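You operate a simulated robot arm through the tools that you are given. There is no shell and no other tool. Be economical: measure what you need, move in short steps, check, and stop when the job is done.

The job below is to be done with a simulated robot arm. You get a single attempt, and the scene is never put back.

TASK
Take the box with the earliest date from the top of the short grey table and put it on the bay three. Stack the tin marked "230" from the top of the short grey table on top of the tin that says "703". Take the pack from the top shelf of the steel stand and put it on the bay four. Fetch the green sponge and set it in the small round basket. Fetch the jar labelled "nuts" from the flap top of the green table and set it on the plate there. Put the blue small bowl from the flap top of the green table on the top of the grey table. Take the bottle that says "470" from the flap top of the green table and leave it on the top of the short grey table. Open the lid of the straw box. The order is free. Set down upright: jar, bottle.

It is judged by the outcome, as a careful person would: the job done as asked, and still so three seconds after it is handed in. It fails if anything else is knocked over, pushed out of place, dropped, spilled or broken. A push-on lid holds only when it is set on centred and level and pressed home; a screw cap is set on level and turned clockwise until tight.

THE ROBOT
A 7-joint arm with a two-finger parallel gripper on a trunk, on a base that drives. Base frame: it is fixed to the floor where the robot stands at the start and does not move with it; the origin is under the middle of the robot, x ahead of it, y to its left, z up; the surface under the hand at the start is at about z = 0.76. Units: m, rad, N and s.
Its first joint turns from -2.897 to 2.897 rad. Places, roughly: bay four (21x27 cm) [0.5, -1.4, 0.92]; bay three (21x27 cm) [0.5, -1.18, 0.92]; bottle [0.5, 2.25, 0.75]; box [0.75, 0, 0.75]; green sponge (8x5x4 cm) [0.7, 1, 1.2]; jar [0.5, 2.25, 0.75]; lid of the straw box [-7.8, 4.3, 1.1]; pack [0.75, 1, 1.25]; plate (19x19x3 cm) [0.3, 1.9, 0.7]; small bowl [0.25, 2.25, 0.75]; small round basket (18x18x8 cm) [-1, 0.3, 0.3]; tin [0.75, 0.5, 0.75]; top of the grey table [-1.1, -1.4, 0.8]; top of the short grey table [0.7, 0.4, 0.8]. Payload 3.43 kg.
The TCP is the grasp point between the finger pads, 0.03 m short of the fingertips. In the tool frame z runs along the fingers and y along their closing line. The gripper opens to 0.094 m. The fingers are 0.028 m wide and 0.01 m thick; the gripper's body (0.05 by 0.096 m) begins 0.055 m behind the TCP.
Orientation is that of the tool frame in the base frame, as a unit quaternion [x, y, z, w]. With the fingers straight down and closing along the base's y, the tool's x points along the base's -x, its y along +y and its z along -z.

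THE INTERFACE
- The arm moves only by the tool nudge_tool. Its arguments are lists of equal length, an entry for each row: "xyz": the shift along the base's x, y, z in m, a list of three; "rot": the turn, a rotation vector about the base's x, y, z in rad, a list of three; "claw": the finger opening in m, from 0 to 0.094. In form: {"xyz": [[x, y, z], ...], "rot": [[ax, ay, az], ...], "claw": [claw, ...]}. A call has 1 to 12 rows; each row shifts and turns the commanded pose from where the row before left it. Each row takes 0.2 s and may step no farther than 0.05 m and 0.15 rad from the row before; otherwise, or with a gripper value out of range, the whole call is refused. Where a pose cannot be reached the arm comes as near as it can. A force on the tool above 40 N (or 10 N above the force at the start of the call, whichever is more), or a blocked arm, ends the call early, and 0.2 s more pass. Each finger travels about 0.045 m/s and halts on what it meets, pressing with about 29 N; the grip force reading is that of the motor and also rises with nothing between the fingers. The clock runs only during rows and for 0.2 s after the last one: add rows that do not move to give the fingers time. The reply holds the time, the measured pose of the TCP, the force on the tool along the base axes, the opening and the grip force, in the units named above and with some noise, with the torque about the TCP (base axes, N m) and any sound that the robot's microphone picked up.
- Cameras (640 x 400 px; columns grow to the right, rows downward): "scene" is now at [0.4338, 0.2689, 1.235]; the picture's right is [0.98, -0.21, -0.00], its down [-0.20, -0.91, -0.36] and it looks along [0.08, 0.35, -0.93] (base axes); focal length 214 px, centre (320, 200). "wrist" rides on the gripper at [0.076, 0.014, -0.102] in the tool frame; the picture's right is [-0.18, 0.98, 0.00], its down [-0.75, -0.14, -0.64] and it looks along [-0.63, -0.12, 0.77] (tool axes); focal length 243 px, centre (320, 200). There is no depth. A picture from a camera that has moved, and an enlarged one, comes with that camera's place and axes in the base frame and with its lens.
- capture(camera): a new picture of that camera. The clock stands still meanwhile.
- lift_body(by): slides the trunk up (or, below 0, down) by that many m; the arm and the scene camera ride with it, the base frame stays. It gives what a move gives, with no picture.
- drive_base(legs): drives the robot by 1 to 6 legs, each [ahead, left, turn to the left] in m, m and rad, along the robot's own axes; the way and the turn of a leg run together, so that a leg with both is an arc; at most 1.5 m and 3.142 rad a leg. The arm and the cameras ride along, it lands a little off, and it stops where it bumps. It gives what a move gives.
- pan_tilt(pan, tilt): turns the head with the scene camera to pan (to the left, within 1.798 rad either way) and tilt (down, from -0.506 to 1.204), counted from straight ahead of the robot. It gives what a move gives.
- inspect(camera, box): a new picture of the part [left, top, right, bottom] of that camera's present view, enlarged. The clock stands still meanwhile.
- close_job(): hands the job in; it is judged then, once.

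Go step by step. Nothing tells you exact positions but the pictures and the camera data: compare them with the known pose of the tool, close in by small moves and look again before you grip or let go. The budget is 217 turns and 210 pictures, counting those below and the enlarged ones. Unless the task says otherwise, let go and move clear before handing in.

The tools are called after "Call:" as a command line: name --argument value ..., lists and objects as JSON in quotes. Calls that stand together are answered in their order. nudge_tool: Moves the arm, as the interface text tells. Its arguments: {"type":"object","properties":{"xyz":{"type":"array","items":{"type":"array","items":{"type":"number"}}},"rot":{"type":"array","items":{"type":"array","items":{"type":"number"}}},"claw":{"type":"array","items":{"type":"number"}}},"required":["xyz","rot","claw"]} The other tools are called the same way: lift_body (by) slides the trunk up or down; drive_base (legs) drives the base; pan_tilt (pan, tilt) turns the head that bears the scene camera; capture (camera) takes a picture; inspect (camera, box) takes an enlarged picture of a part of a camera's view; close_job () hands the job in.

At the start:

```text
time_s: 0.0
tool_pos: [0.4106, 0.4088, 0.9972]
tool_rot: [-0.001, 1.0, 0.0, 0.0]
wrist_force: [0.3, 0.3, 0.3]
wrist_torque: [-0.02, 0.04, -0.01]
opening: 0.094
grasp_force: 0.0
trunk travel left (down, up): [-0.375, 0.115]
robot x, y, heading: [-0.0001, -0.0008, -0.003]
head pan, tilt: [1.354, 1.201]
```

scene: 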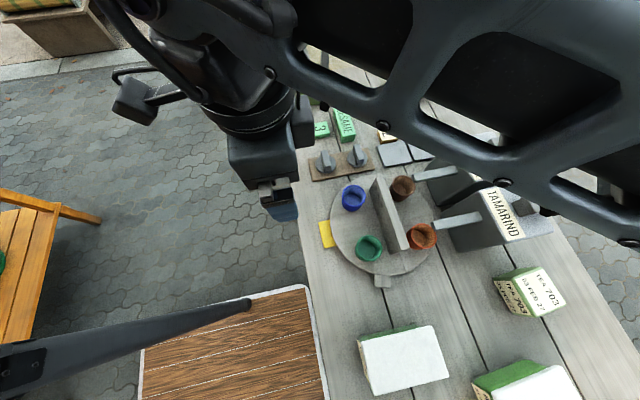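
wrist: 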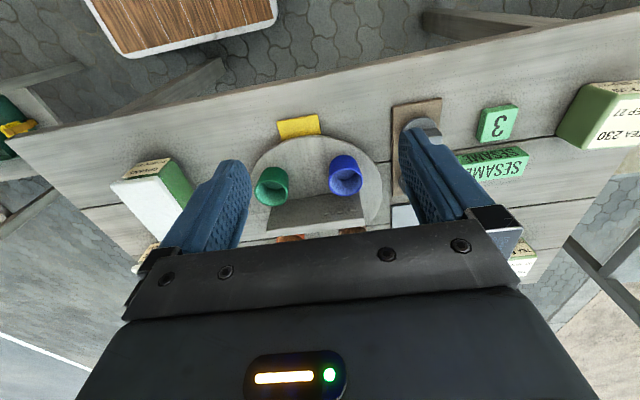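

I see the short grey table with a turntable of cups, boxes and tins; next I look around with the head.

Call:
pan_tilt --pan 0.0 --tilt 0.7

```text
time_s: 1.5
tool_pos: [0.4124, 0.4088, 0.9977]
tool_rot: [0.0, 1.0, 0.0, 0.0]
wrist_force: [-0.1, 0.1, -0.3]
wrist_torque: [0.02, -0.02, 0.01]
opening: 0.0944
grasp_force: 0.1
trunk travel left (down, up): [-0.375, 0.115]
robot x, y, heading: [0.0051, 0.0011, 0.002]
head pan, tilt: [0.0, 0.7]
```

Call:
capture --camera "scene"

Call:
pan_tilt --pan 0.9 --tilt 0.5

Call:
capture --camera "scene"

Call:
pan_tilt --pan 1.7 --tilt 0.5

Call:
capture --camera "scene"

Call:
pan_tilt --pan -0.9 --tilt 0.5

Call:
capture --camera "scene"

Call:
pan_tilt --pan -1.7 --tilt 0.5

Call:
capture --camera "scene"

```text
207 pictures are left
camera scene: at [0.5068, 0.2143, 1.271], right [0.0, -1.0, 0.0], down [-0.64, 0.0, -0.76], along [0.76, 0.0, -0.64], focal length 214 px, centre (320, 200)
```

scene: 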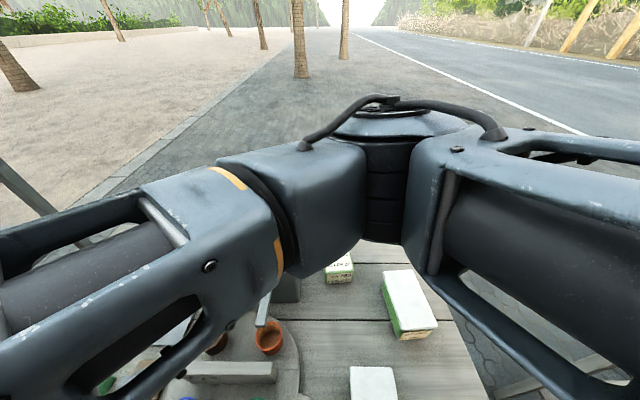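

```text
time_s: 2.7
tool_pos: [0.411, 0.4086, 0.9971]
tool_rot: [0.0, 1.0, 0.0, 0.0]
wrist_force: [0.3, 0.0, 0.1]
wrist_torque: [0.01, 0.0, 0.0]
opening: 0.0937
grasp_force: 0.1
trunk travel left (down, up): [-0.375, 0.115]
robot x, y, heading: [0.0007, 0.0024, 0.001]
head pan, tilt: [0.901, 0.499]
```

```text
206 pictures are left
camera scene: at [0.4784, 0.2855, 1.2887], right [0.78, -0.62, 0.0], down [-0.3, -0.38, -0.88], along [0.55, 0.69, -0.48], focal length 214 px, centre (320, 200)
```

scene: 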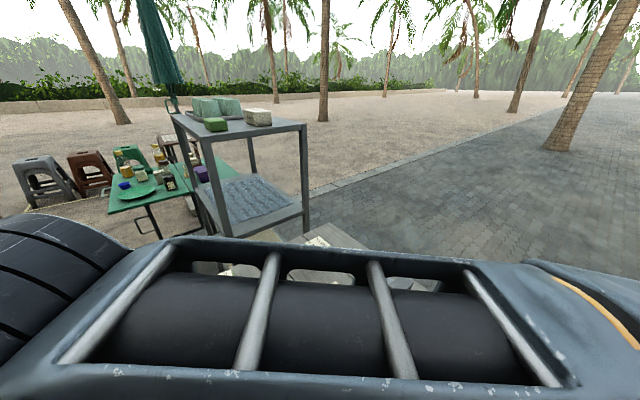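

```text
time_s: 3.8
tool_pos: [0.4109, 0.4088, 0.9975]
tool_rot: [0.001, 1.0, 0.0, 0.0]
wrist_force: [-0.3, -0.1, 0.9]
wrist_torque: [0.0, 0.0, 0.0]
opening: 0.0941
grasp_force: 0.0
trunk travel left (down, up): [-0.375, 0.115]
robot x, y, heading: [0.0027, -0.0004, 0.003]
head pan, tilt: [1.7, 0.499]
```

```text
205 pictures are left
camera scene: at [0.4102, 0.3045, 1.2887], right [0.99, 0.13, 0.0], down [0.06, -0.47, -0.88], along [-0.11, 0.87, -0.48], focal length 214 px, centre (320, 200)
```

scene: 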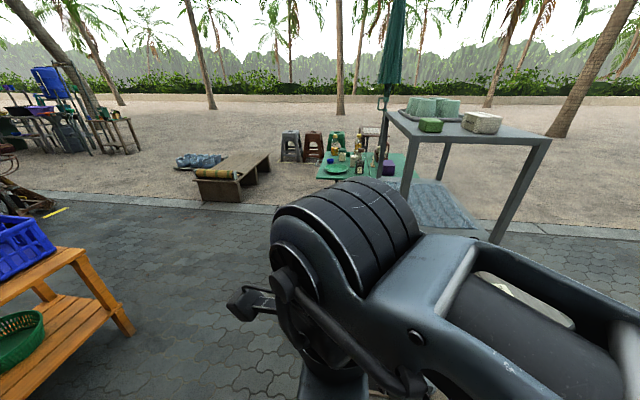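

```text
time_s: 6.2
tool_pos: [0.4116, 0.4094, 0.9979]
tool_rot: [0.0, 1.0, 0.0, 0.0]
wrist_force: [-0.6, 0.7, 0.2]
wrist_torque: [-0.02, -0.01, -0.02]
opening: 0.0942
grasp_force: 0.1
trunk travel left (down, up): [-0.375, 0.115]
robot x, y, heading: [0.0004, -0.001, 0.002]
head pan, tilt: [-0.901, 0.499]
```

```text
204 pictures are left
camera scene: at [0.4784, 0.143, 1.2887], right [-0.78, -0.62, 0.0], down [-0.3, 0.38, -0.88], along [0.55, -0.69, -0.48], focal length 214 px, centre (320, 200)
```

scene: 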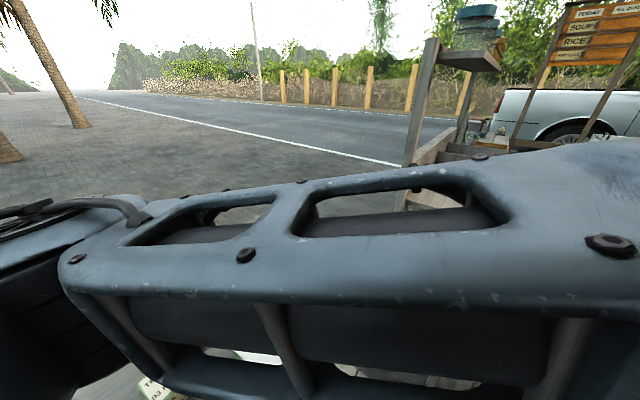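

```text
time_s: 7.3
tool_pos: [0.4115, 0.4075, 0.9974]
tool_rot: [0.0, 1.0, 0.0, 0.0]
wrist_force: [0.4, -0.1, 0.4]
wrist_torque: [0.04, -0.02, -0.02]
opening: 0.0942
grasp_force: 0.1
trunk travel left (down, up): [-0.375, 0.115]
robot x, y, heading: [0.0013, 0.0009, -0.002]
head pan, tilt: [-1.7, 0.499]
```

```text
203 pictures are left
camera scene: at [0.4102, 0.124, 1.2887], right [-0.99, 0.13, 0.0], down [0.06, 0.47, -0.88], along [-0.11, -0.87, -0.48], focal length 214 px, centre (320, 200)
```

scene: 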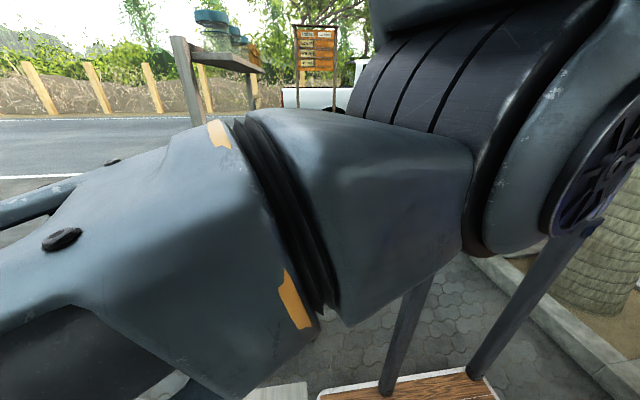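

The arm blocks much of the head's view, so I look more closely with the wrist camera and the original head pose.

Call:
inspect --camera "wrist" --box '[380, 60, 640, 290]'

Call:
inspect --camera "wrist" --box '[80, 90, 420, 300]'

Call:
pan_tilt --pan 1.354 --tilt 1.2

Call:
inspect --camera "scene" --box '[280, 80, 640, 400]'

```text
1.74 times, centred on (510, 175) of wrist
camera zoom: at [0.3339, 0.4237, 1.0997], right [0.18, 0.98, 0.0], down [0.75, -0.14, 0.64], along [0.63, -0.12, -0.77], focal length 422 px, centre (-10, 244)
```

zoom: 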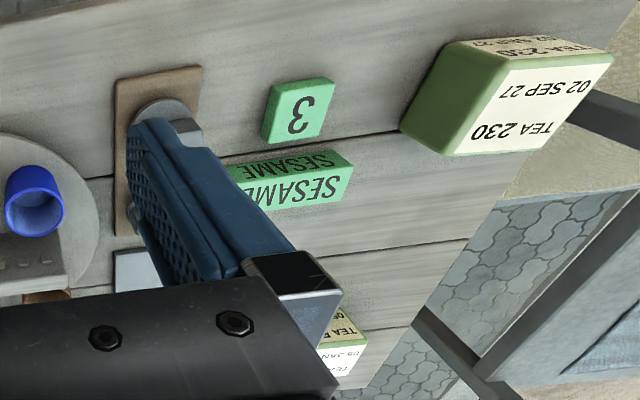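

```text
1.88 times, centred on (250, 195) of wrist
camera zoom: at [0.3339, 0.4237, 1.0997], right [0.18, 0.98, 0.0], down [0.75, -0.14, 0.64], along [0.63, -0.12, -0.77], focal length 457 px, centre (452, 209)
```

zoom: 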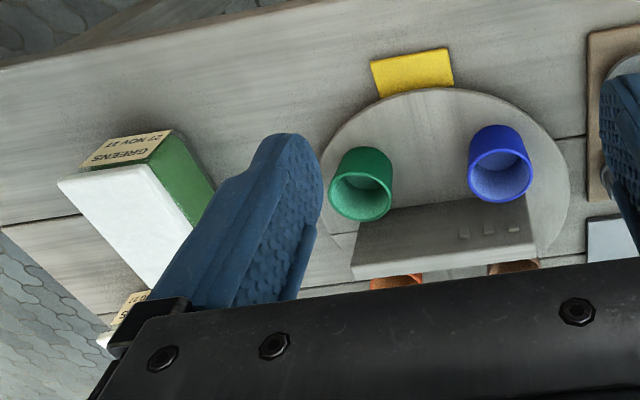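

```text
time_s: 9.9
tool_pos: [0.4111, 0.4091, 0.9976]
tool_rot: [0.0, 1.0, 0.0, 0.0]
wrist_force: [-0.5, 0.2, 1.0]
wrist_torque: [0.0, 0.03, -0.02]
opening: 0.0939
grasp_force: 0.0
trunk travel left (down, up): [-0.375, 0.115]
robot x, y, heading: [-0.0021, -0.0028, -0.0]
head pan, tilt: [1.354, 1.201]
```

```text
1.25 times, centred on (460, 240) of scene
camera zoom: at [0.4338, 0.2689, 1.235], right [0.98, -0.22, 0.0], down [-0.2, -0.91, -0.36], along [0.08, 0.35, -0.93], focal length 268 px, centre (145, 150)
```

zoom: 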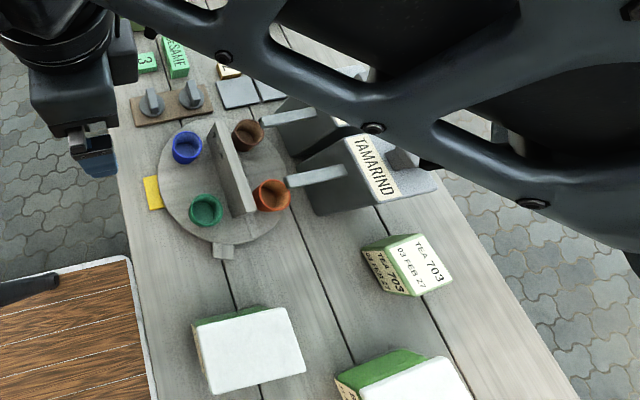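

The tins read 230 and 703; two or more date boxes stand near y≈0.1. I move the wrist camera toward them to read the dates.

Call:
nudge_tool --xyz '[[-0.01, -0.05, 0.01], [-0.01, -0.05, 0], [-0.01, -0.05, 0], [-0.01, -0.05, 0], [-0.01, -0.05, 0], [-0.01, -0.05, 0], [0, 0, 0]]' --rot '[[0, 0, 0], [0, 0, 0], [0, 0, 0], [0, 0, 0], [0, 0, 0], [0, 0, 0], [0, 0, 0]]' --claw '[0.094, 0.094, 0.094, 0.094, 0.094, 0.094, 0.094]'

Call:
capture --camera "wrist"

Call:
capture --camera "scene"

```text
refused: row 1 steps farther than a row can; nothing moved
```

```text
199 pictures are left
camera wrist: at [0.334, 0.4237, 1.0997], right [0.18, 0.98, 0.0], down [0.75, -0.14, 0.64], along [0.63, -0.12, -0.77], focal length 243 px, centre (320, 200)
```

wrist: 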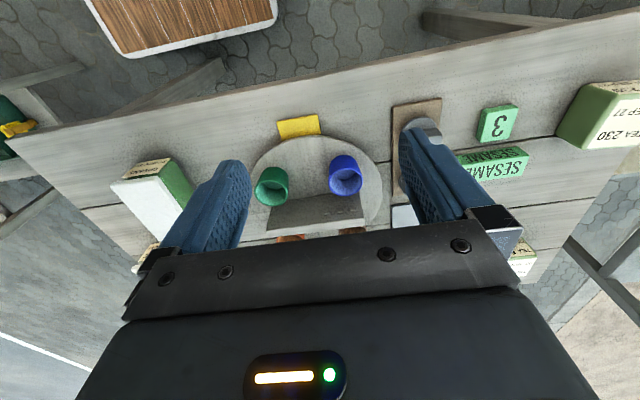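

```text
198 pictures are left
camera scene: at [0.4338, 0.2689, 1.235], right [0.98, -0.22, 0.0], down [-0.2, -0.91, -0.36], along [0.08, 0.35, -0.93], focal length 214 px, centre (320, 200)
```

scene: 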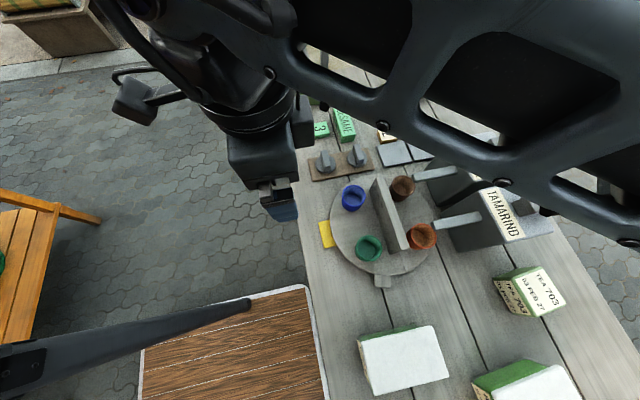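

The step was a hair too long; I repeat with shorter steps.

Call:
nudge_tool --xyz '[[-0.01, -0.045, 0.015], [-0.01, -0.045, 0.015], [-0.01, -0.045, 0.01], [-0.01, -0.045, 0], [-0.01, -0.045, 0], [-0.01, -0.045, 0], [-0.01, -0.045, 0], [0, 0, 0]]' --rot '[[0, 0, 0], [0, 0, 0], [0, 0, 0], [0, 0, 0], [0, 0, 0], [0, 0, 0], [0, 0, 0], [0, 0, 0]]' --claw '[0.094, 0.094, 0.094, 0.094, 0.094, 0.094, 0.094, 0.094]'

Call:
capture --camera "wrist"

Call:
capture --camera "scene"

```text
time_s: 10.8
tool_pos: [0.4157, 0.3285, 1.0122]
tool_rot: [0.09, 0.996, -0.028, 0.0]
wrist_force: [-0.4, 0.1, 0.2]
wrist_torque: [0.05, 0.01, 0.01]
opening: 0.0939
grasp_force: 0.0
out of reach, approached as far as the arm can: row 3, 4
trunk travel left (down, up): [-0.375, 0.115]
robot x, y, heading: [0.0023, -0.0018, -0.004]
head pan, tilt: [1.354, 1.201]
stopped in row 4: the arm was blocked; the commanded pose is now the measured one
```

```text
197 pictures are left
camera wrist: at [0.3441, 0.3625, 1.1134], right [0.36, 0.93, -0.05], down [0.72, -0.24, 0.65], along [0.59, -0.27, -0.76], focal length 243 px, centre (320, 200)
```

wrist: 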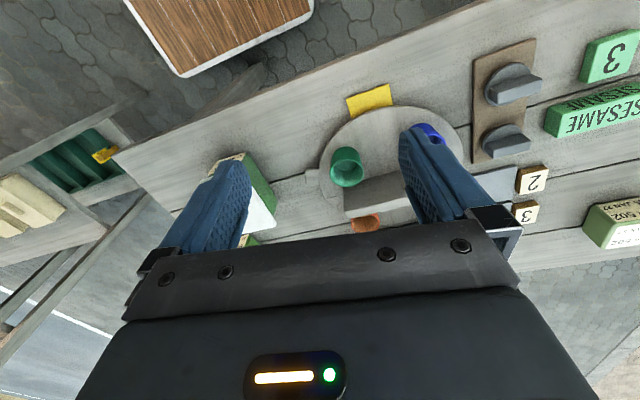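

```text
196 pictures are left
camera scene: at [0.4445, 0.2722, 1.24], right [0.93, -0.37, 0.0], down [-0.33, -0.84, -0.44], along [0.16, 0.41, -0.9], focal length 214 px, centre (320, 200)
```

scene: 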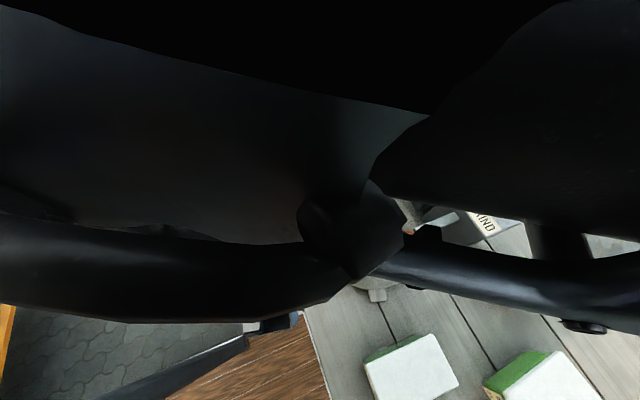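

The arm was blocked close to the head, so I back out to the starting pose and test moving to the left side, where there is more room.

Call:
nudge_tool --xyz '[[0, 0.04, -0.005], [0, 0.04, -0.01], [0, 0.04, 0], [0, 0.04, 0], [0, 0.04, 0], [0, 0, 0]]' --rot '[[0, 0, 0.06], [0, 0, 0.06], [0, 0, 0.06], [0, 0, 0], [0, 0, 0], [0, 0, 0]]' --claw '[0.094, 0.094, 0.094, 0.094, 0.094, 0.094]'

Call:
capture --camera "scene"

```text
time_s: 12.2
tool_pos: [0.4209, 0.5305, 0.9996]
tool_rot: [0.0, 1.0, -0.021, 0.003]
wrist_force: [-0.2, -0.1, 0.1]
wrist_torque: [0.0, -0.01, 0.01]
opening: 0.094
grasp_force: 0.1
trunk travel left (down, up): [-0.375, 0.115]
robot x, y, heading: [0.0014, 0.0003, 0.0]
head pan, tilt: [1.354, 1.201]
```

```text
195 pictures are left
camera scene: at [0.4337, 0.2692, 1.235], right [0.98, -0.21, 0.0], down [-0.2, -0.91, -0.36], along [0.08, 0.35, -0.93], focal length 214 px, centre (320, 200)
```

scene: 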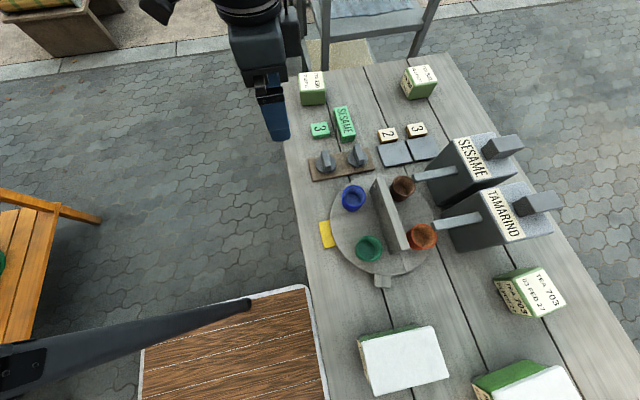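

Now the head sees the whole table with the arm out of the way. I look at the boxes nearer the right end and read the labels.

Call:
pan_tilt --pan 0.3 --tilt 1.1

Call:
capture --camera "scene"

Call:
pan_tilt --pan 0.0 --tilt 0.5

Call:
capture --camera "scene"

Call:
pan_tilt --pan -1.0 --tilt 0.5

Call:
capture --camera "scene"

Call:
pan_tilt --pan -1.79 --tilt 0.5

Call:
capture --camera "scene"

```text
time_s: 13.5
tool_pos: [0.4252, 0.5295, 0.9997]
tool_rot: [0.003, 1.0, -0.021, 0.002]
wrist_force: [-0.6, -0.6, -0.4]
wrist_torque: [0.01, 0.03, 0.0]
opening: 0.0941
grasp_force: 0.1
trunk travel left (down, up): [-0.375, 0.115]
robot x, y, heading: [-0.0006, -0.0005, -0.005]
head pan, tilt: [0.3, 1.1]
```

```text
194 pictures are left
camera scene: at [0.4728, 0.2485, 1.2394], right [0.55, -0.83, 0.0], down [-0.75, -0.5, -0.43], along [0.36, 0.24, -0.9], focal length 214 px, centre (320, 200)
```

scene: 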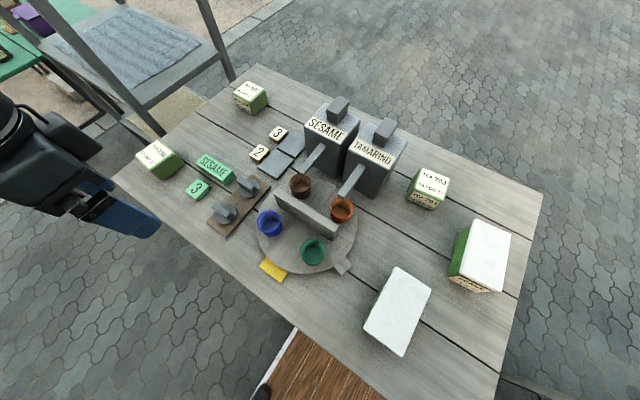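

```text
time_s: 14.5
tool_pos: [0.4261, 0.528, 1.0013]
tool_rot: [0.004, 1.0, -0.02, 0.002]
wrist_force: [0.1, 1.0, 0.1]
wrist_torque: [0.02, 0.0, -0.01]
opening: 0.0939
grasp_force: 0.0
trunk travel left (down, up): [-0.375, 0.115]
robot x, y, heading: [-0.0013, -0.0029, -0.002]
head pan, tilt: [0.0, 0.499]
```

```text
193 pictures are left
camera scene: at [0.4737, 0.2487, 1.2402], right [0.55, -0.84, 0.0], down [-0.75, -0.49, -0.44], along [0.37, 0.24, -0.9], focal length 214 px, centre (320, 200)
```

scene: 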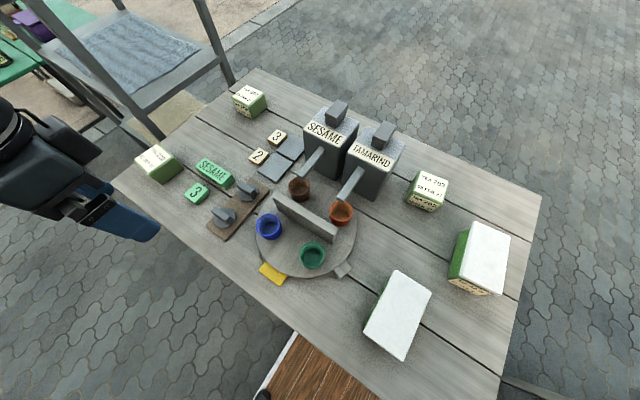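

```text
time_s: 15.8
tool_pos: [0.4266, 0.5283, 1.0009]
tool_rot: [0.006, 1.0, -0.02, 0.003]
wrist_force: [0.6, -0.8, -0.7]
wrist_torque: [-0.01, -0.02, 0.02]
opening: 0.0941
grasp_force: 0.1
trunk travel left (down, up): [-0.375, 0.115]
robot x, y, heading: [-0.0006, -0.0047, 0.002]
head pan, tilt: [-1.0, 0.499]
```

```text
192 pictures are left
camera scene: at [0.4742, 0.249, 1.2407], right [0.55, -0.84, 0.0], down [-0.75, -0.49, -0.45], along [0.38, 0.25, -0.89], focal length 214 px, centre (320, 200)
```

scene: 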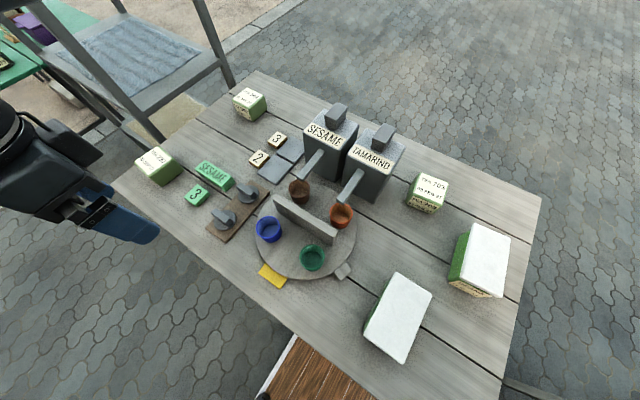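

```text
time_s: 16.9
tool_pos: [0.4249, 0.5282, 0.9998]
tool_rot: [0.005, 1.0, -0.022, 0.003]
wrist_force: [0.7, -1.0, 0.2]
wrist_torque: [0.03, -0.01, -0.02]
opening: 0.0939
grasp_force: 0.0
trunk travel left (down, up): [-0.375, 0.115]
robot x, y, heading: [-0.0011, -0.0015, -0.003]
head pan, tilt: [-1.791, 0.499]
```

```text
191 pictures are left
camera scene: at [0.4746, 0.2493, 1.2411], right [0.55, -0.84, 0.0], down [-0.74, -0.49, -0.46], along [0.38, 0.25, -0.89], focal length 214 px, centre (320, 200)
```

scene: 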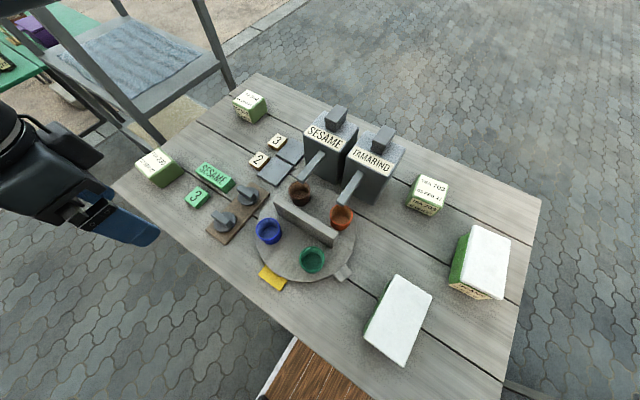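

Only two boxes there. The head is pressed against the arm, so I read what I can here and then free it.

Call:
inspect --camera "scene" --box '[440, 220, 520, 310]'

Call:
pan_tilt --pan 1.2 --tilt 1.0

Call:
nudge_tool --xyz '[[0, 0.03, 0.03], [-0.02, 0.03, 0.03], [-0.04, 0.02, 0], [-0.045, 0.01, 0], [-0.045, 0.01, 0], [-0.045, 0.0, 0], [0, 0, 0]]' --rot '[[0, 0, 0], [0, 0, 0], [0, 0, 0.1], [0, 0, 0.1], [0, 0, 0.1], [0, 0, 0.1], [0, 0, 0]]' --claw '[0.094, 0.094, 0.094, 0.094, 0.094, 0.094, 0.094]'

Call:
pan_tilt --pan 0.0 --tilt 0.9

Call:
capture --camera "scene"

```text
4.44 times, centred on (480, 265) of scene
camera zoom: at [0.4746, 0.2493, 1.2411], right [0.55, -0.84, 0.0], down [-0.74, -0.49, -0.46], along [0.38, 0.25, -0.89], focal length 953 px, centre (-391, -89)
```

zoom: 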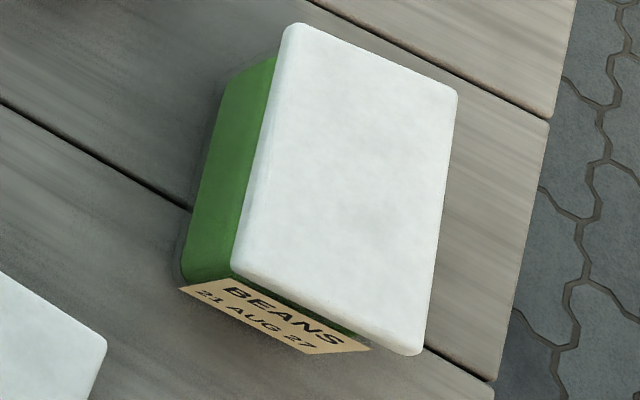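

```text
time_s: 19.5
tool_pos: [0.4205, 0.5292, 0.9995]
tool_rot: [0.0, 1.0, -0.021, 0.003]
wrist_force: [0.6, -0.4, -0.3]
wrist_torque: [-0.01, -0.01, 0.02]
opening: 0.0942
grasp_force: 0.1
trunk travel left (down, up): [-0.375, 0.115]
robot x, y, heading: [-0.0008, 0.0001, 0.004]
head pan, tilt: [1.201, 1.0]
```

```text
time_s: 20.3
tool_pos: [0.4703, 0.5817, 1.0471]
tool_rot: [0.046, 0.998, -0.031, -0.008]
wrist_force: [0.2, 0.3, -0.1]
wrist_torque: [0.02, 0.01, 0.01]
opening: 0.094
grasp_force: 0.0
trunk travel left (down, up): [-0.375, 0.115]
robot x, y, heading: [0.0022, -0.0026, 0.005]
head pan, tilt: [1.201, 1.0]
stopped in row 4: the arm was blocked; the commanded pose is now the measured one
```

```text
time_s: 21.7
tool_pos: [0.4753, 0.5816, 1.0476]
tool_rot: [0.049, 0.998, -0.031, -0.007]
wrist_force: [0.3, -0.3, -0.1]
wrist_torque: [-0.01, -0.01, -0.03]
opening: 0.0941
grasp_force: 0.1
trunk travel left (down, up): [-0.375, 0.115]
robot x, y, heading: [0.0024, 0.0016, 0.001]
head pan, tilt: [0.0, 0.901]
```

```text
189 pictures are left
camera scene: at [0.4618, 0.282, 1.2593], right [0.86, -0.51, 0.0], down [-0.38, -0.64, -0.67], along [0.34, 0.57, -0.75], focal length 214 px, centre (320, 200)
```

scene: 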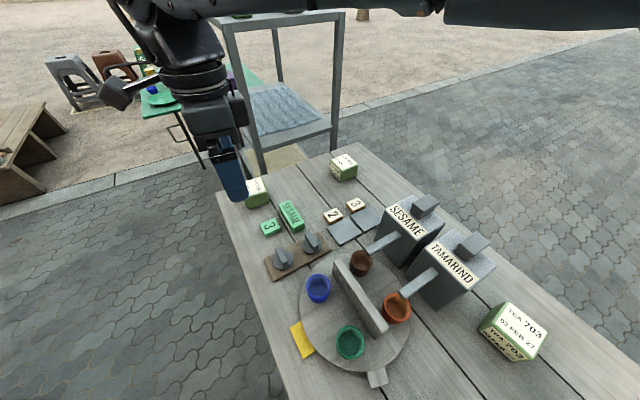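

The head mast sits inside the arm's bend, so I will carry the tool forward over the table and then around to the right, away from the mast.

Call:
pan_tilt --pan 1.35 --tilt 1.1

Call:
nudge_tool --xyz '[[0.04, -0.01, 0.02], [0.04, -0.01, 0.02], [0.04, -0.015, 0.01], [0.04, -0.02, 0], [0.04, -0.02, 0], [0.04, -0.025, 0], [0.03, -0.03, 0], [0, 0, 0]]' --rot '[[0.03, 0, 0.05], [0.03, 0, 0.05], [0, 0.01, 0], [0, 0, 0], [0, 0, 0], [0, 0, 0], [0, 0, 0], [0, 0, 0]]' --claw '[0.094, 0.094, 0.094, 0.094, 0.094, 0.094, 0.094, 0.094]'

Call:
capture --camera "scene"

```text
time_s: 23.2
tool_pos: [0.4689, 0.5832, 1.0476]
tool_rot: [0.044, 0.999, -0.03, -0.006]
wrist_force: [-0.2, -0.1, 0.1]
wrist_torque: [-0.03, -0.03, 0.01]
opening: 0.0939
grasp_force: 0.0
trunk travel left (down, up): [-0.375, 0.115]
robot x, y, heading: [-0.0022, -0.001, 0.003]
head pan, tilt: [1.349, 1.1]
```

```text
time_s: 25.0
tool_pos: [0.7397, 0.4559, 1.0969]
tool_rot: [-0.005, 1.0, -0.001, -0.011]
wrist_force: [-0.4, 0.2, -0.9]
wrist_torque: [0.02, -0.01, -0.01]
opening: 0.0939
grasp_force: 0.1
trunk travel left (down, up): [-0.375, 0.115]
robot x, y, heading: [0.0013, -0.0028, 0.001]
head pan, tilt: [1.349, 1.1]
```

```text
188 pictures are left
camera scene: at [0.4357, 0.2759, 1.241], right [0.98, -0.22, 0.0], down [-0.2, -0.87, -0.45], along [0.1, 0.44, -0.89], focal length 214 px, centre (320, 200)
```

scene: 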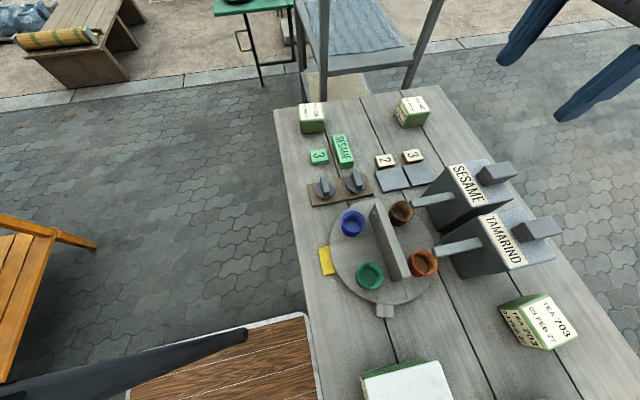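

Reached (0.74, 0.46) freely; now I swing to the right at extended radius.

Call:
nudge_tool --xyz '[[0.012, -0.046, 0], [0.012, -0.046, 0], [0.005, -0.048, 0], [0, -0.048, 0], [0, -0.048, 0], [0, -0.048, 0], [0, -0.048, 0], [-0.01, -0.047, 0], [-0.01, -0.047, 0], [-0.02, -0.045, 0], [-0.02, -0.045, 0], [0, 0, 0]]' --rot '[[0, 0, 0], [0, 0, 0], [0, 0, 0], [0, 0, 0], [0, 0, 0], [0, 0, 0], [0, 0, 0], [0, 0, 0], [0, 0, 0], [0, 0, 0], [0, 0, 0], [0, 0, 0]]' --claw '[0.094, 0.094, 0.094, 0.094, 0.094, 0.094, 0.094, 0.094, 0.094, 0.094, 0.094, 0.094]'

Call:
capture --camera "wrist"

Call:
pan_tilt --pan 0.0 --tilt 0.9

Call:
capture --camera "scene"

```text
time_s: 27.6
tool_pos: [0.7054, -0.0654, 1.0992]
tool_rot: [-0.005, 1.0, -0.001, -0.011]
wrist_force: [0.1, -0.5, 0.3]
wrist_torque: [0.01, 0.0, 0.0]
opening: 0.0938
grasp_force: 0.1
trunk travel left (down, up): [-0.375, 0.115]
robot x, y, heading: [0.0028, -0.0013, 0.003]
head pan, tilt: [1.349, 1.1]
```

```text
187 pictures are left
camera wrist: at [0.6299, -0.0502, 1.2022], right [0.17, 0.98, -0.01], down [0.77, -0.13, 0.62], along [0.61, -0.11, -0.78], focal length 243 px, centre (320, 200)
```

wrist: 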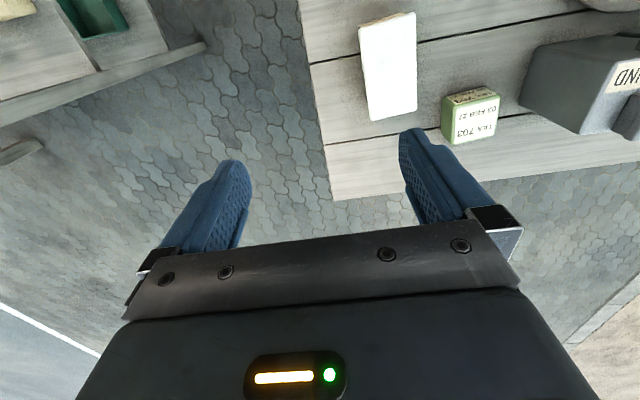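

```text
time_s: 29.1
tool_pos: [0.7056, -0.0635, 1.0983]
tool_rot: [-0.006, 1.0, -0.002, -0.011]
wrist_force: [0.1, -0.3, -0.6]
wrist_torque: [-0.04, -0.01, 0.03]
opening: 0.0941
grasp_force: 0.0
trunk travel left (down, up): [-0.375, 0.115]
robot x, y, heading: [-0.0004, -0.0005, 0.004]
head pan, tilt: [0.0, 0.901]
```

```text
186 pictures are left
camera scene: at [0.4973, 0.2144, 1.2548], right [0.0, -1.0, 0.0], down [-0.78, 0.0, -0.62], along [0.62, 0.0, -0.78], focal length 214 px, centre (320, 200)
```

scene: 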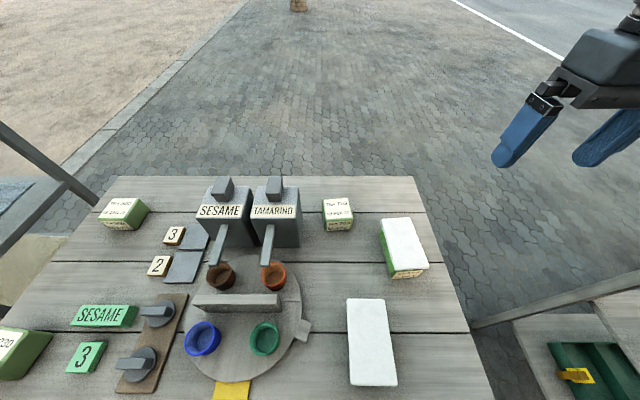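

The arm is free on the right side now. I look at the bays and bring the wrist camera where it can read the GREENS box date.

Call:
nudge_tool --xyz '[[-0.045, 0, 0], [-0.045, 0, 0], [-0.045, 0, -0.01], [-0.045, 0, -0.01], [-0.045, 0, -0.01], [-0.045, 0, -0.01], [0, 0, 0]]' --rot '[[0, 0, 0.0], [0, 0, 0.1], [0, 0, 0.1], [0, 0, 0.1], [0, 0, 0.1], [0, 0, 0.1], [0, 0, 0]]' --claw '[0.094, 0.094, 0.094, 0.094, 0.094, 0.094, 0.094]'

Call:
capture --camera "wrist"

Call:
pan_tilt --pan -1.2 --tilt 0.5

Call:
capture --camera "scene"

```text
time_s: 30.7
tool_pos: [0.5758, -0.109, 1.0672]
tool_rot: [-0.252, 0.968, -0.003, -0.012]
wrist_force: [0.5, 0.9, 0.3]
wrist_torque: [0.02, 0.01, -0.02]
opening: 0.0938
grasp_force: 0.0
out of reach, approached as far as the arm can: row 3, 4, 5, 6
trunk travel left (down, up): [-0.375, 0.115]
robot x, y, heading: [-0.0006, -0.0004, -0.001]
head pan, tilt: [0.0, 0.901]
```

```text
185 pictures are left
camera wrist: at [0.5043, -0.1322, 1.1718], right [-0.32, 0.95, 0.0], down [0.74, 0.25, 0.62], along [0.59, 0.2, -0.78], focal length 243 px, centre (320, 200)
```

wrist: 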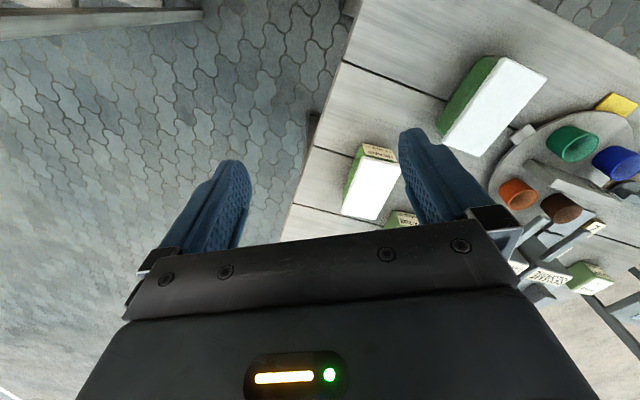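

```text
time_s: 32.1
tool_pos: [0.576, -0.1076, 1.0673]
tool_rot: [-0.254, 0.967, -0.003, -0.012]
wrist_force: [-0.5, 0.5, -0.6]
wrist_torque: [-0.01, 0.01, 0.01]
opening: 0.0942
grasp_force: 0.1
trunk travel left (down, up): [-0.375, 0.115]
robot x, y, heading: [-0.0001, 0.0028, -0.003]
head pan, tilt: [-1.201, 0.499]
```

```text
184 pictures are left
camera scene: at [0.4547, 0.1295, 1.2887], right [-0.93, -0.36, 0.0], down [-0.17, 0.45, -0.88], along [0.32, -0.82, -0.48], focal length 214 px, centre (320, 200)
```

scene: 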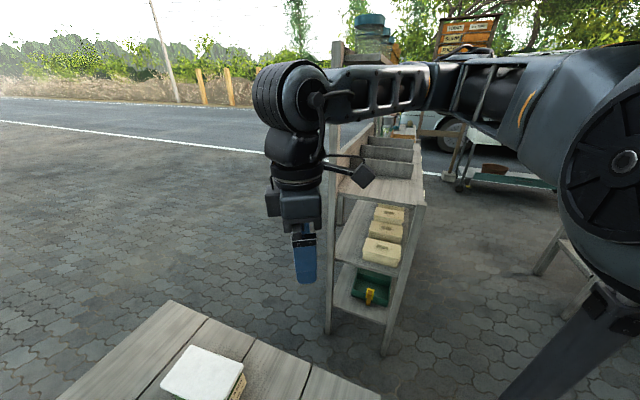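

The bays are the divided top of the shelf on the right. I back the robot a little so the head can read the GREENS label squarely.

Call:
drive_base --legs '[[-0.3, 0, 0]]'

Call:
pan_tilt --pan -0.2 --tilt 0.9

Call:
capture --camera "scene"

```text
time_s: 34.2
tool_pos: [0.2729, -0.1066, 1.0666]
tool_rot: [-0.256, 0.967, -0.004, -0.012]
wrist_force: [0.5, 0.3, -0.5]
wrist_torque: [0.01, -0.03, 0.01]
opening: 0.094
grasp_force: 0.0
trunk travel left (down, up): [-0.375, 0.115]
robot x, y, heading: [-0.3036, 0.0002, 0.004]
head pan, tilt: [-1.201, 0.499]
```

```text
time_s: 35.5
tool_pos: [0.273, -0.1058, 1.0678]
tool_rot: [-0.255, 0.967, -0.003, -0.012]
wrist_force: [-0.6, 0.2, -0.1]
wrist_torque: [0.0, -0.04, 0.02]
opening: 0.0942
grasp_force: 0.1
trunk travel left (down, up): [-0.375, 0.115]
robot x, y, heading: [-0.3023, -0.0006, 0.006]
head pan, tilt: [-0.201, 0.901]
```

```text
183 pictures are left
camera scene: at [0.1894, 0.2014, 1.2549], right [-0.19, -0.98, 0.0], down [-0.77, 0.15, -0.62], along [0.61, -0.12, -0.78], focal length 214 px, centre (320, 200)
```

scene: 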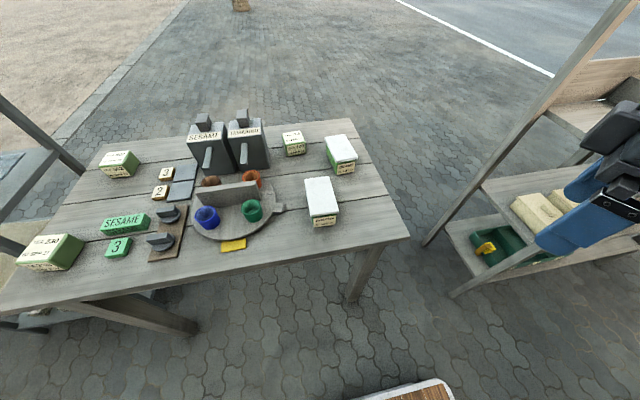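

Call:
inspect --camera "scene" --box '[285, 130, 365, 230]'

Call:
inspect --camera "scene" --box '[10, 110, 330, 310]'

Call:
pan_tilt --pan -0.95 --tilt 0.45

Call:
capture --camera "scene"

```text
4.00 times, centred on (325, 180) of scene
camera zoom: at [0.1894, 0.2014, 1.2549], right [-0.19, -0.98, 0.0], down [-0.77, 0.15, -0.62], along [0.61, -0.12, -0.78], focal length 858 px, centre (300, 280)
```

zoom: 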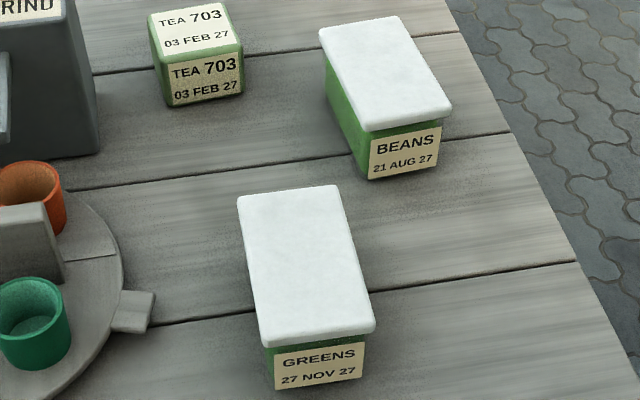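

```text
2.00 times, centred on (170, 210) of scene
camera zoom: at [0.1894, 0.2014, 1.2549], right [-0.19, -0.98, 0.0], down [-0.77, 0.15, -0.62], along [0.61, -0.12, -0.78], focal length 429 px, centre (620, 180)
```

zoom: 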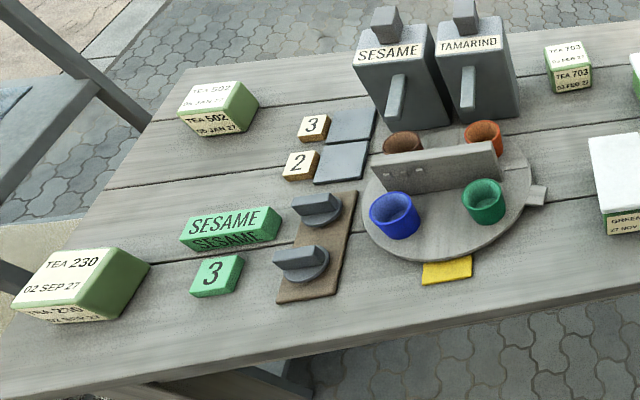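

```text
time_s: 36.6
tool_pos: [0.2733, -0.106, 1.0673]
tool_rot: [-0.256, 0.967, -0.003, -0.012]
wrist_force: [-0.6, -0.8, -0.5]
wrist_torque: [0.02, 0.01, -0.02]
opening: 0.094
grasp_force: 0.0
trunk travel left (down, up): [-0.375, 0.115]
robot x, y, heading: [-0.3056, -0.0041, 0.004]
head pan, tilt: [-0.949, 0.45]
```

```text
180 pictures are left
camera scene: at [0.1694, 0.1417, 1.2932], right [-0.81, -0.59, 0.0], down [-0.26, 0.35, -0.9], along [0.53, -0.73, -0.44], focal length 214 px, centre (320, 200)
```

scene: 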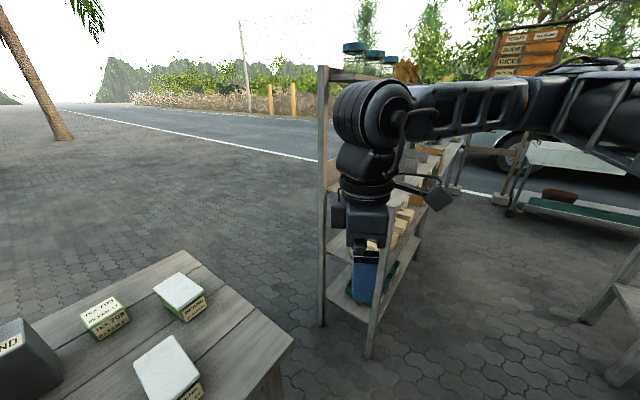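

BEANS 21 AUG 27 is earlier than GREENS 27 NOV 27, so BEANS (about (0.717, 0.031), lid top ~0.83) goes to bay three. I drive back to the table and straighten the tool over it.

Call:
drive_base --legs '[[0.3, 0, 0]]'

Call:
nudge_tool --xyz '[[0.045, 0, 0], [0.045, 0, 0], [0, 0, 0], [0, 0, 0], [0, 0, 0]]' --rot '[[0, 0, -0.14], [0, 0, -0.14], [0, 0, -0.14], [0, 0, 0], [0, 0, 0]]' --claw '[0.094, 0.094, 0.094, 0.094, 0.094]'

```text
time_s: 38.6
tool_pos: [0.5756, -0.0976, 1.0685]
tool_rot: [-0.261, 0.965, -0.003, -0.012]
wrist_force: [-0.5, -0.7, 0.3]
wrist_torque: [0.01, -0.06, -0.01]
opening: 0.0942
grasp_force: 0.1
trunk travel left (down, up): [-0.375, 0.115]
robot x, y, heading: [-0.0033, -0.0007, 0.018]
head pan, tilt: [-0.949, 0.45]
```

```text
time_s: 39.8
tool_pos: [0.664, -0.0971, 1.0692]
tool_rot: [-0.054, 0.998, -0.001, -0.013]
wrist_force: [0.0, 0.4, 0.2]
wrist_torque: [0.0, 0.01, 0.01]
opening: 0.0942
grasp_force: 0.0
trunk travel left (down, up): [-0.375, 0.115]
robot x, y, heading: [-0.0006, -0.0009, 0.015]
head pan, tilt: [-0.949, 0.45]
```

The tool follows commands again; I go above the BEANS box and look.

Call:
nudge_tool --xyz '[[0.018, 0.043, 0], [0.018, 0.043, 0], [0.017, 0.042, 0], [0, 0, -0.045], [0, 0, -0.045], [0, 0, 0]]' --rot '[[0, 0, 0], [0, 0, 0], [0, 0, 0], [0, -0.02, 0], [0, 0, 0], [0, 0, 0]]' --claw '[0.094, 0.094, 0.094, 0.094, 0.094, 0.094]'

Call:
capture --camera "wrist"

Call:
pan_tilt --pan -0.4 --tilt 0.9

Call:
capture --camera "scene"

```text
time_s: 41.2
tool_pos: [0.7166, 0.0308, 0.9786]
tool_rot: [-0.053, 0.999, -0.002, -0.002]
wrist_force: [-0.3, -0.1, -0.1]
wrist_torque: [-0.01, -0.02, 0.01]
opening: 0.0938
grasp_force: 0.0
trunk travel left (down, up): [-0.375, 0.115]
robot x, y, heading: [-0.0006, 0.0042, 0.017]
head pan, tilt: [-0.949, 0.45]
```

```text
179 pictures are left
camera wrist: at [0.6393, 0.038, 1.0814], right [0.08, 1.0, 0.0], down [0.77, -0.06, 0.64], along [0.64, -0.05, -0.77], focal length 243 px, centre (320, 200)
```

wrist: 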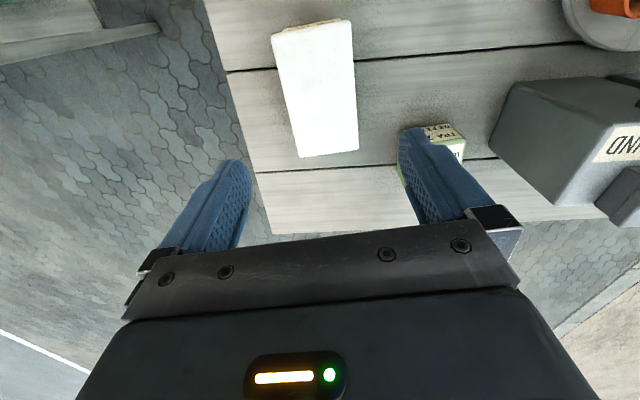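

```text
time_s: 42.2
tool_pos: [0.7166, 0.0293, 0.9783]
tool_rot: [-0.054, 0.999, -0.001, -0.002]
wrist_force: [-0.1, -0.8, 0.3]
wrist_torque: [0.01, 0.0, 0.0]
opening: 0.094
grasp_force: 0.0
trunk travel left (down, up): [-0.375, 0.115]
robot x, y, heading: [-0.0024, 0.0016, 0.017]
head pan, tilt: [-0.4, 0.901]
```

```text
178 pictures are left
camera scene: at [0.4854, 0.1955, 1.2549], right [-0.37, -0.93, 0.0], down [-0.73, 0.29, -0.62], along [0.58, -0.23, -0.78], focal length 214 px, centre (320, 200)
```

scene: 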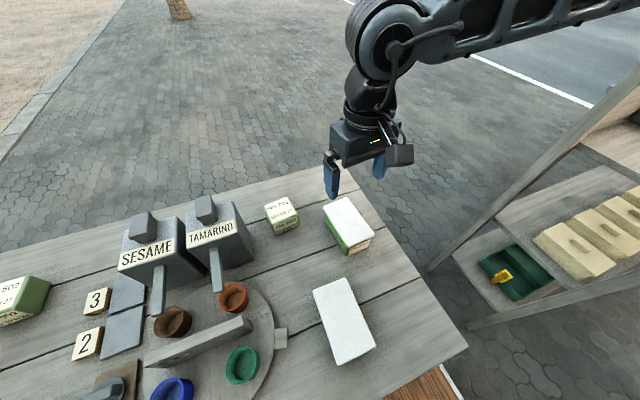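

Wrist geometry confirms the box centre (0.718, 0.032), ~7 cm wide. I lower and grip.

Call:
nudge_tool --xyz '[[0.001, 0.002, -0.045], [0, 0, -0.045], [0, 0, -0.045], [0, 0, -0.044], [0, 0, 0], [0, 0, 0], [0, 0, 0], [0, 0, 0]]' --rot '[[0, 0, -0.03], [0, 0, 0], [0, 0, 0], [0, 0, 0], [0, 0, 0], [0, 0, 0], [0, 0, 0], [0, 0, 0]]' --claw '[0.094, 0.094, 0.094, 0.094, 0.06, 0.05, 0.05, 0.05]'

Call:
capture --camera "scene"

```text
time_s: 44.0
tool_pos: [0.7159, 0.0285, 0.7967]
tool_rot: [-0.038, 0.999, -0.002, -0.002]
wrist_force: [0.7, 0.4, -0.2]
wrist_torque: [0.08, -0.09, 0.0]
opening: 0.0751
grasp_force: 28.6
trunk travel left (down, up): [-0.375, 0.115]
robot x, y, heading: [-0.0043, 0.0027, 0.016]
head pan, tilt: [-0.4, 0.901]
```

```text
177 pictures are left
camera scene: at [0.4855, 0.1956, 1.2548], right [-0.37, -0.93, 0.0], down [-0.73, 0.29, -0.62], along [0.58, -0.23, -0.78], focal length 214 px, centre (320, 200)
```

scene: 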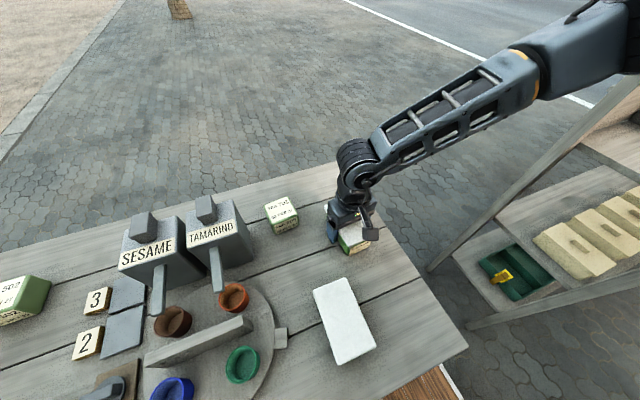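

Gripped at 7.5 cm. I lift slowly and check.

Call:
nudge_tool --xyz '[[0, 0, 0.01], [0, 0, 0.02], [0, 0, 0.03], [0, 0, 0.04], [0, 0, 0.045], [0, 0, 0.045], [0, 0, 0.045], [0, 0, 0.03], [0, 0, 0]]' --rot '[[0, 0, 0], [0, 0, 0], [0, 0, 0], [0, 0, 0], [0, 0, 0], [0, 0, 0], [0, 0, 0], [0, 0, 0], [0, 0, 0]]' --claw '[0.05, 0.05, 0.05, 0.05, 0.05, 0.05, 0.05, 0.05, 0.05]'

Call:
capture --camera "scene"

```text
time_s: 46.0
tool_pos: [0.7169, 0.0315, 1.0635]
tool_rot: [-0.039, 0.999, -0.001, -0.002]
wrist_force: [0.5, 0.5, -1.7]
wrist_torque: [0.0, 0.04, -0.01]
opening: 0.0752
grasp_force: 29.0
trunk travel left (down, up): [-0.375, 0.115]
robot x, y, heading: [-0.0028, 0.0038, 0.016]
head pan, tilt: [-0.4, 0.901]
```

```text
176 pictures are left
camera scene: at [0.4855, 0.1956, 1.2548], right [-0.37, -0.93, 0.0], down [-0.73, 0.29, -0.62], along [0.58, -0.23, -0.78], focal length 214 px, centre (320, 200)
```

scene: 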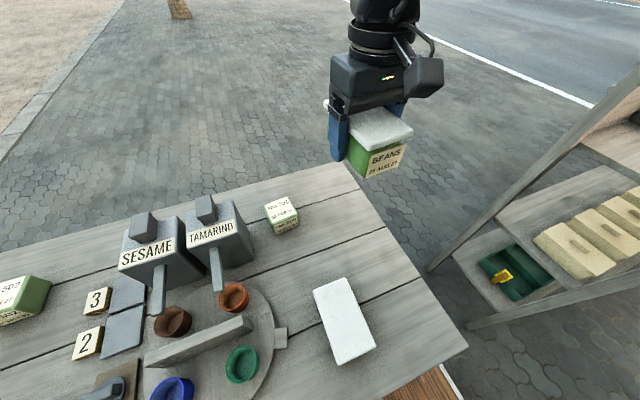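

The whole box is held. I back away from the table and look at the shelf and the way there.

Call:
drive_base --legs '[[-0.4, 0, 0]]'

Call:
pan_tilt --pan -1.75 --tilt 0.5

Call:
capture --camera "scene"

Call:
pan_tilt --pan -1.0 --tilt 0.4

Call:
capture --camera "scene"

```text
time_s: 48.5
tool_pos: [0.3386, 0.0307, 1.0637]
tool_rot: [-0.039, 0.999, -0.001, -0.002]
wrist_force: [-0.6, 1.1, -2.1]
wrist_torque: [-0.02, 0.01, 0.04]
opening: 0.0752
grasp_force: 29.6
trunk travel left (down, up): [-0.375, 0.115]
robot x, y, heading: [-0.3819, 0.0027, 0.02]
head pan, tilt: [-0.4, 0.901]
```

```text
time_s: 50.0
tool_pos: [0.3384, 0.0306, 1.062]
tool_rot: [-0.04, 0.999, -0.002, -0.002]
wrist_force: [0.6, -0.2, -2.8]
wrist_torque: [-0.01, 0.03, 0.0]
opening: 0.0752
grasp_force: 28.7
trunk travel left (down, up): [-0.375, 0.115]
robot x, y, heading: [-0.3814, -0.0023, 0.018]
head pan, tilt: [-1.751, 0.499]
```

```text
175 pictures are left
camera scene: at [0.0216, 0.1301, 1.2887], right [-0.99, 0.16, 0.0], down [0.08, 0.47, -0.88], along [-0.14, -0.87, -0.48], focal length 214 px, centre (320, 200)
```

scene: 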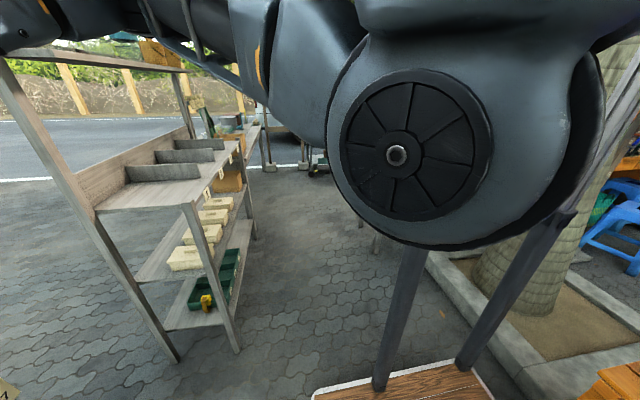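

```text
time_s: 51.1
tool_pos: [0.3404, 0.0307, 1.0619]
tool_rot: [-0.039, 0.999, -0.001, -0.002]
wrist_force: [-0.8, 0.8, -2.2]
wrist_torque: [0.0, 0.05, 0.0]
opening: 0.0751
grasp_force: 29.6
trunk travel left (down, up): [-0.375, 0.115]
robot x, y, heading: [-0.3821, -0.0008, 0.021]
head pan, tilt: [-1.0, 0.4]
```

```text
174 pictures are left
camera scene: at [0.0875, 0.1428, 1.2978], right [-0.83, -0.56, 0.0], down [-0.22, 0.32, -0.92], along [0.51, -0.77, -0.39], focal length 214 px, centre (320, 200)
```

scene: 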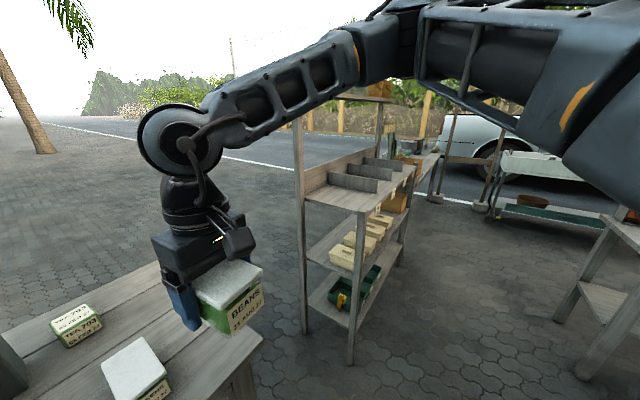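

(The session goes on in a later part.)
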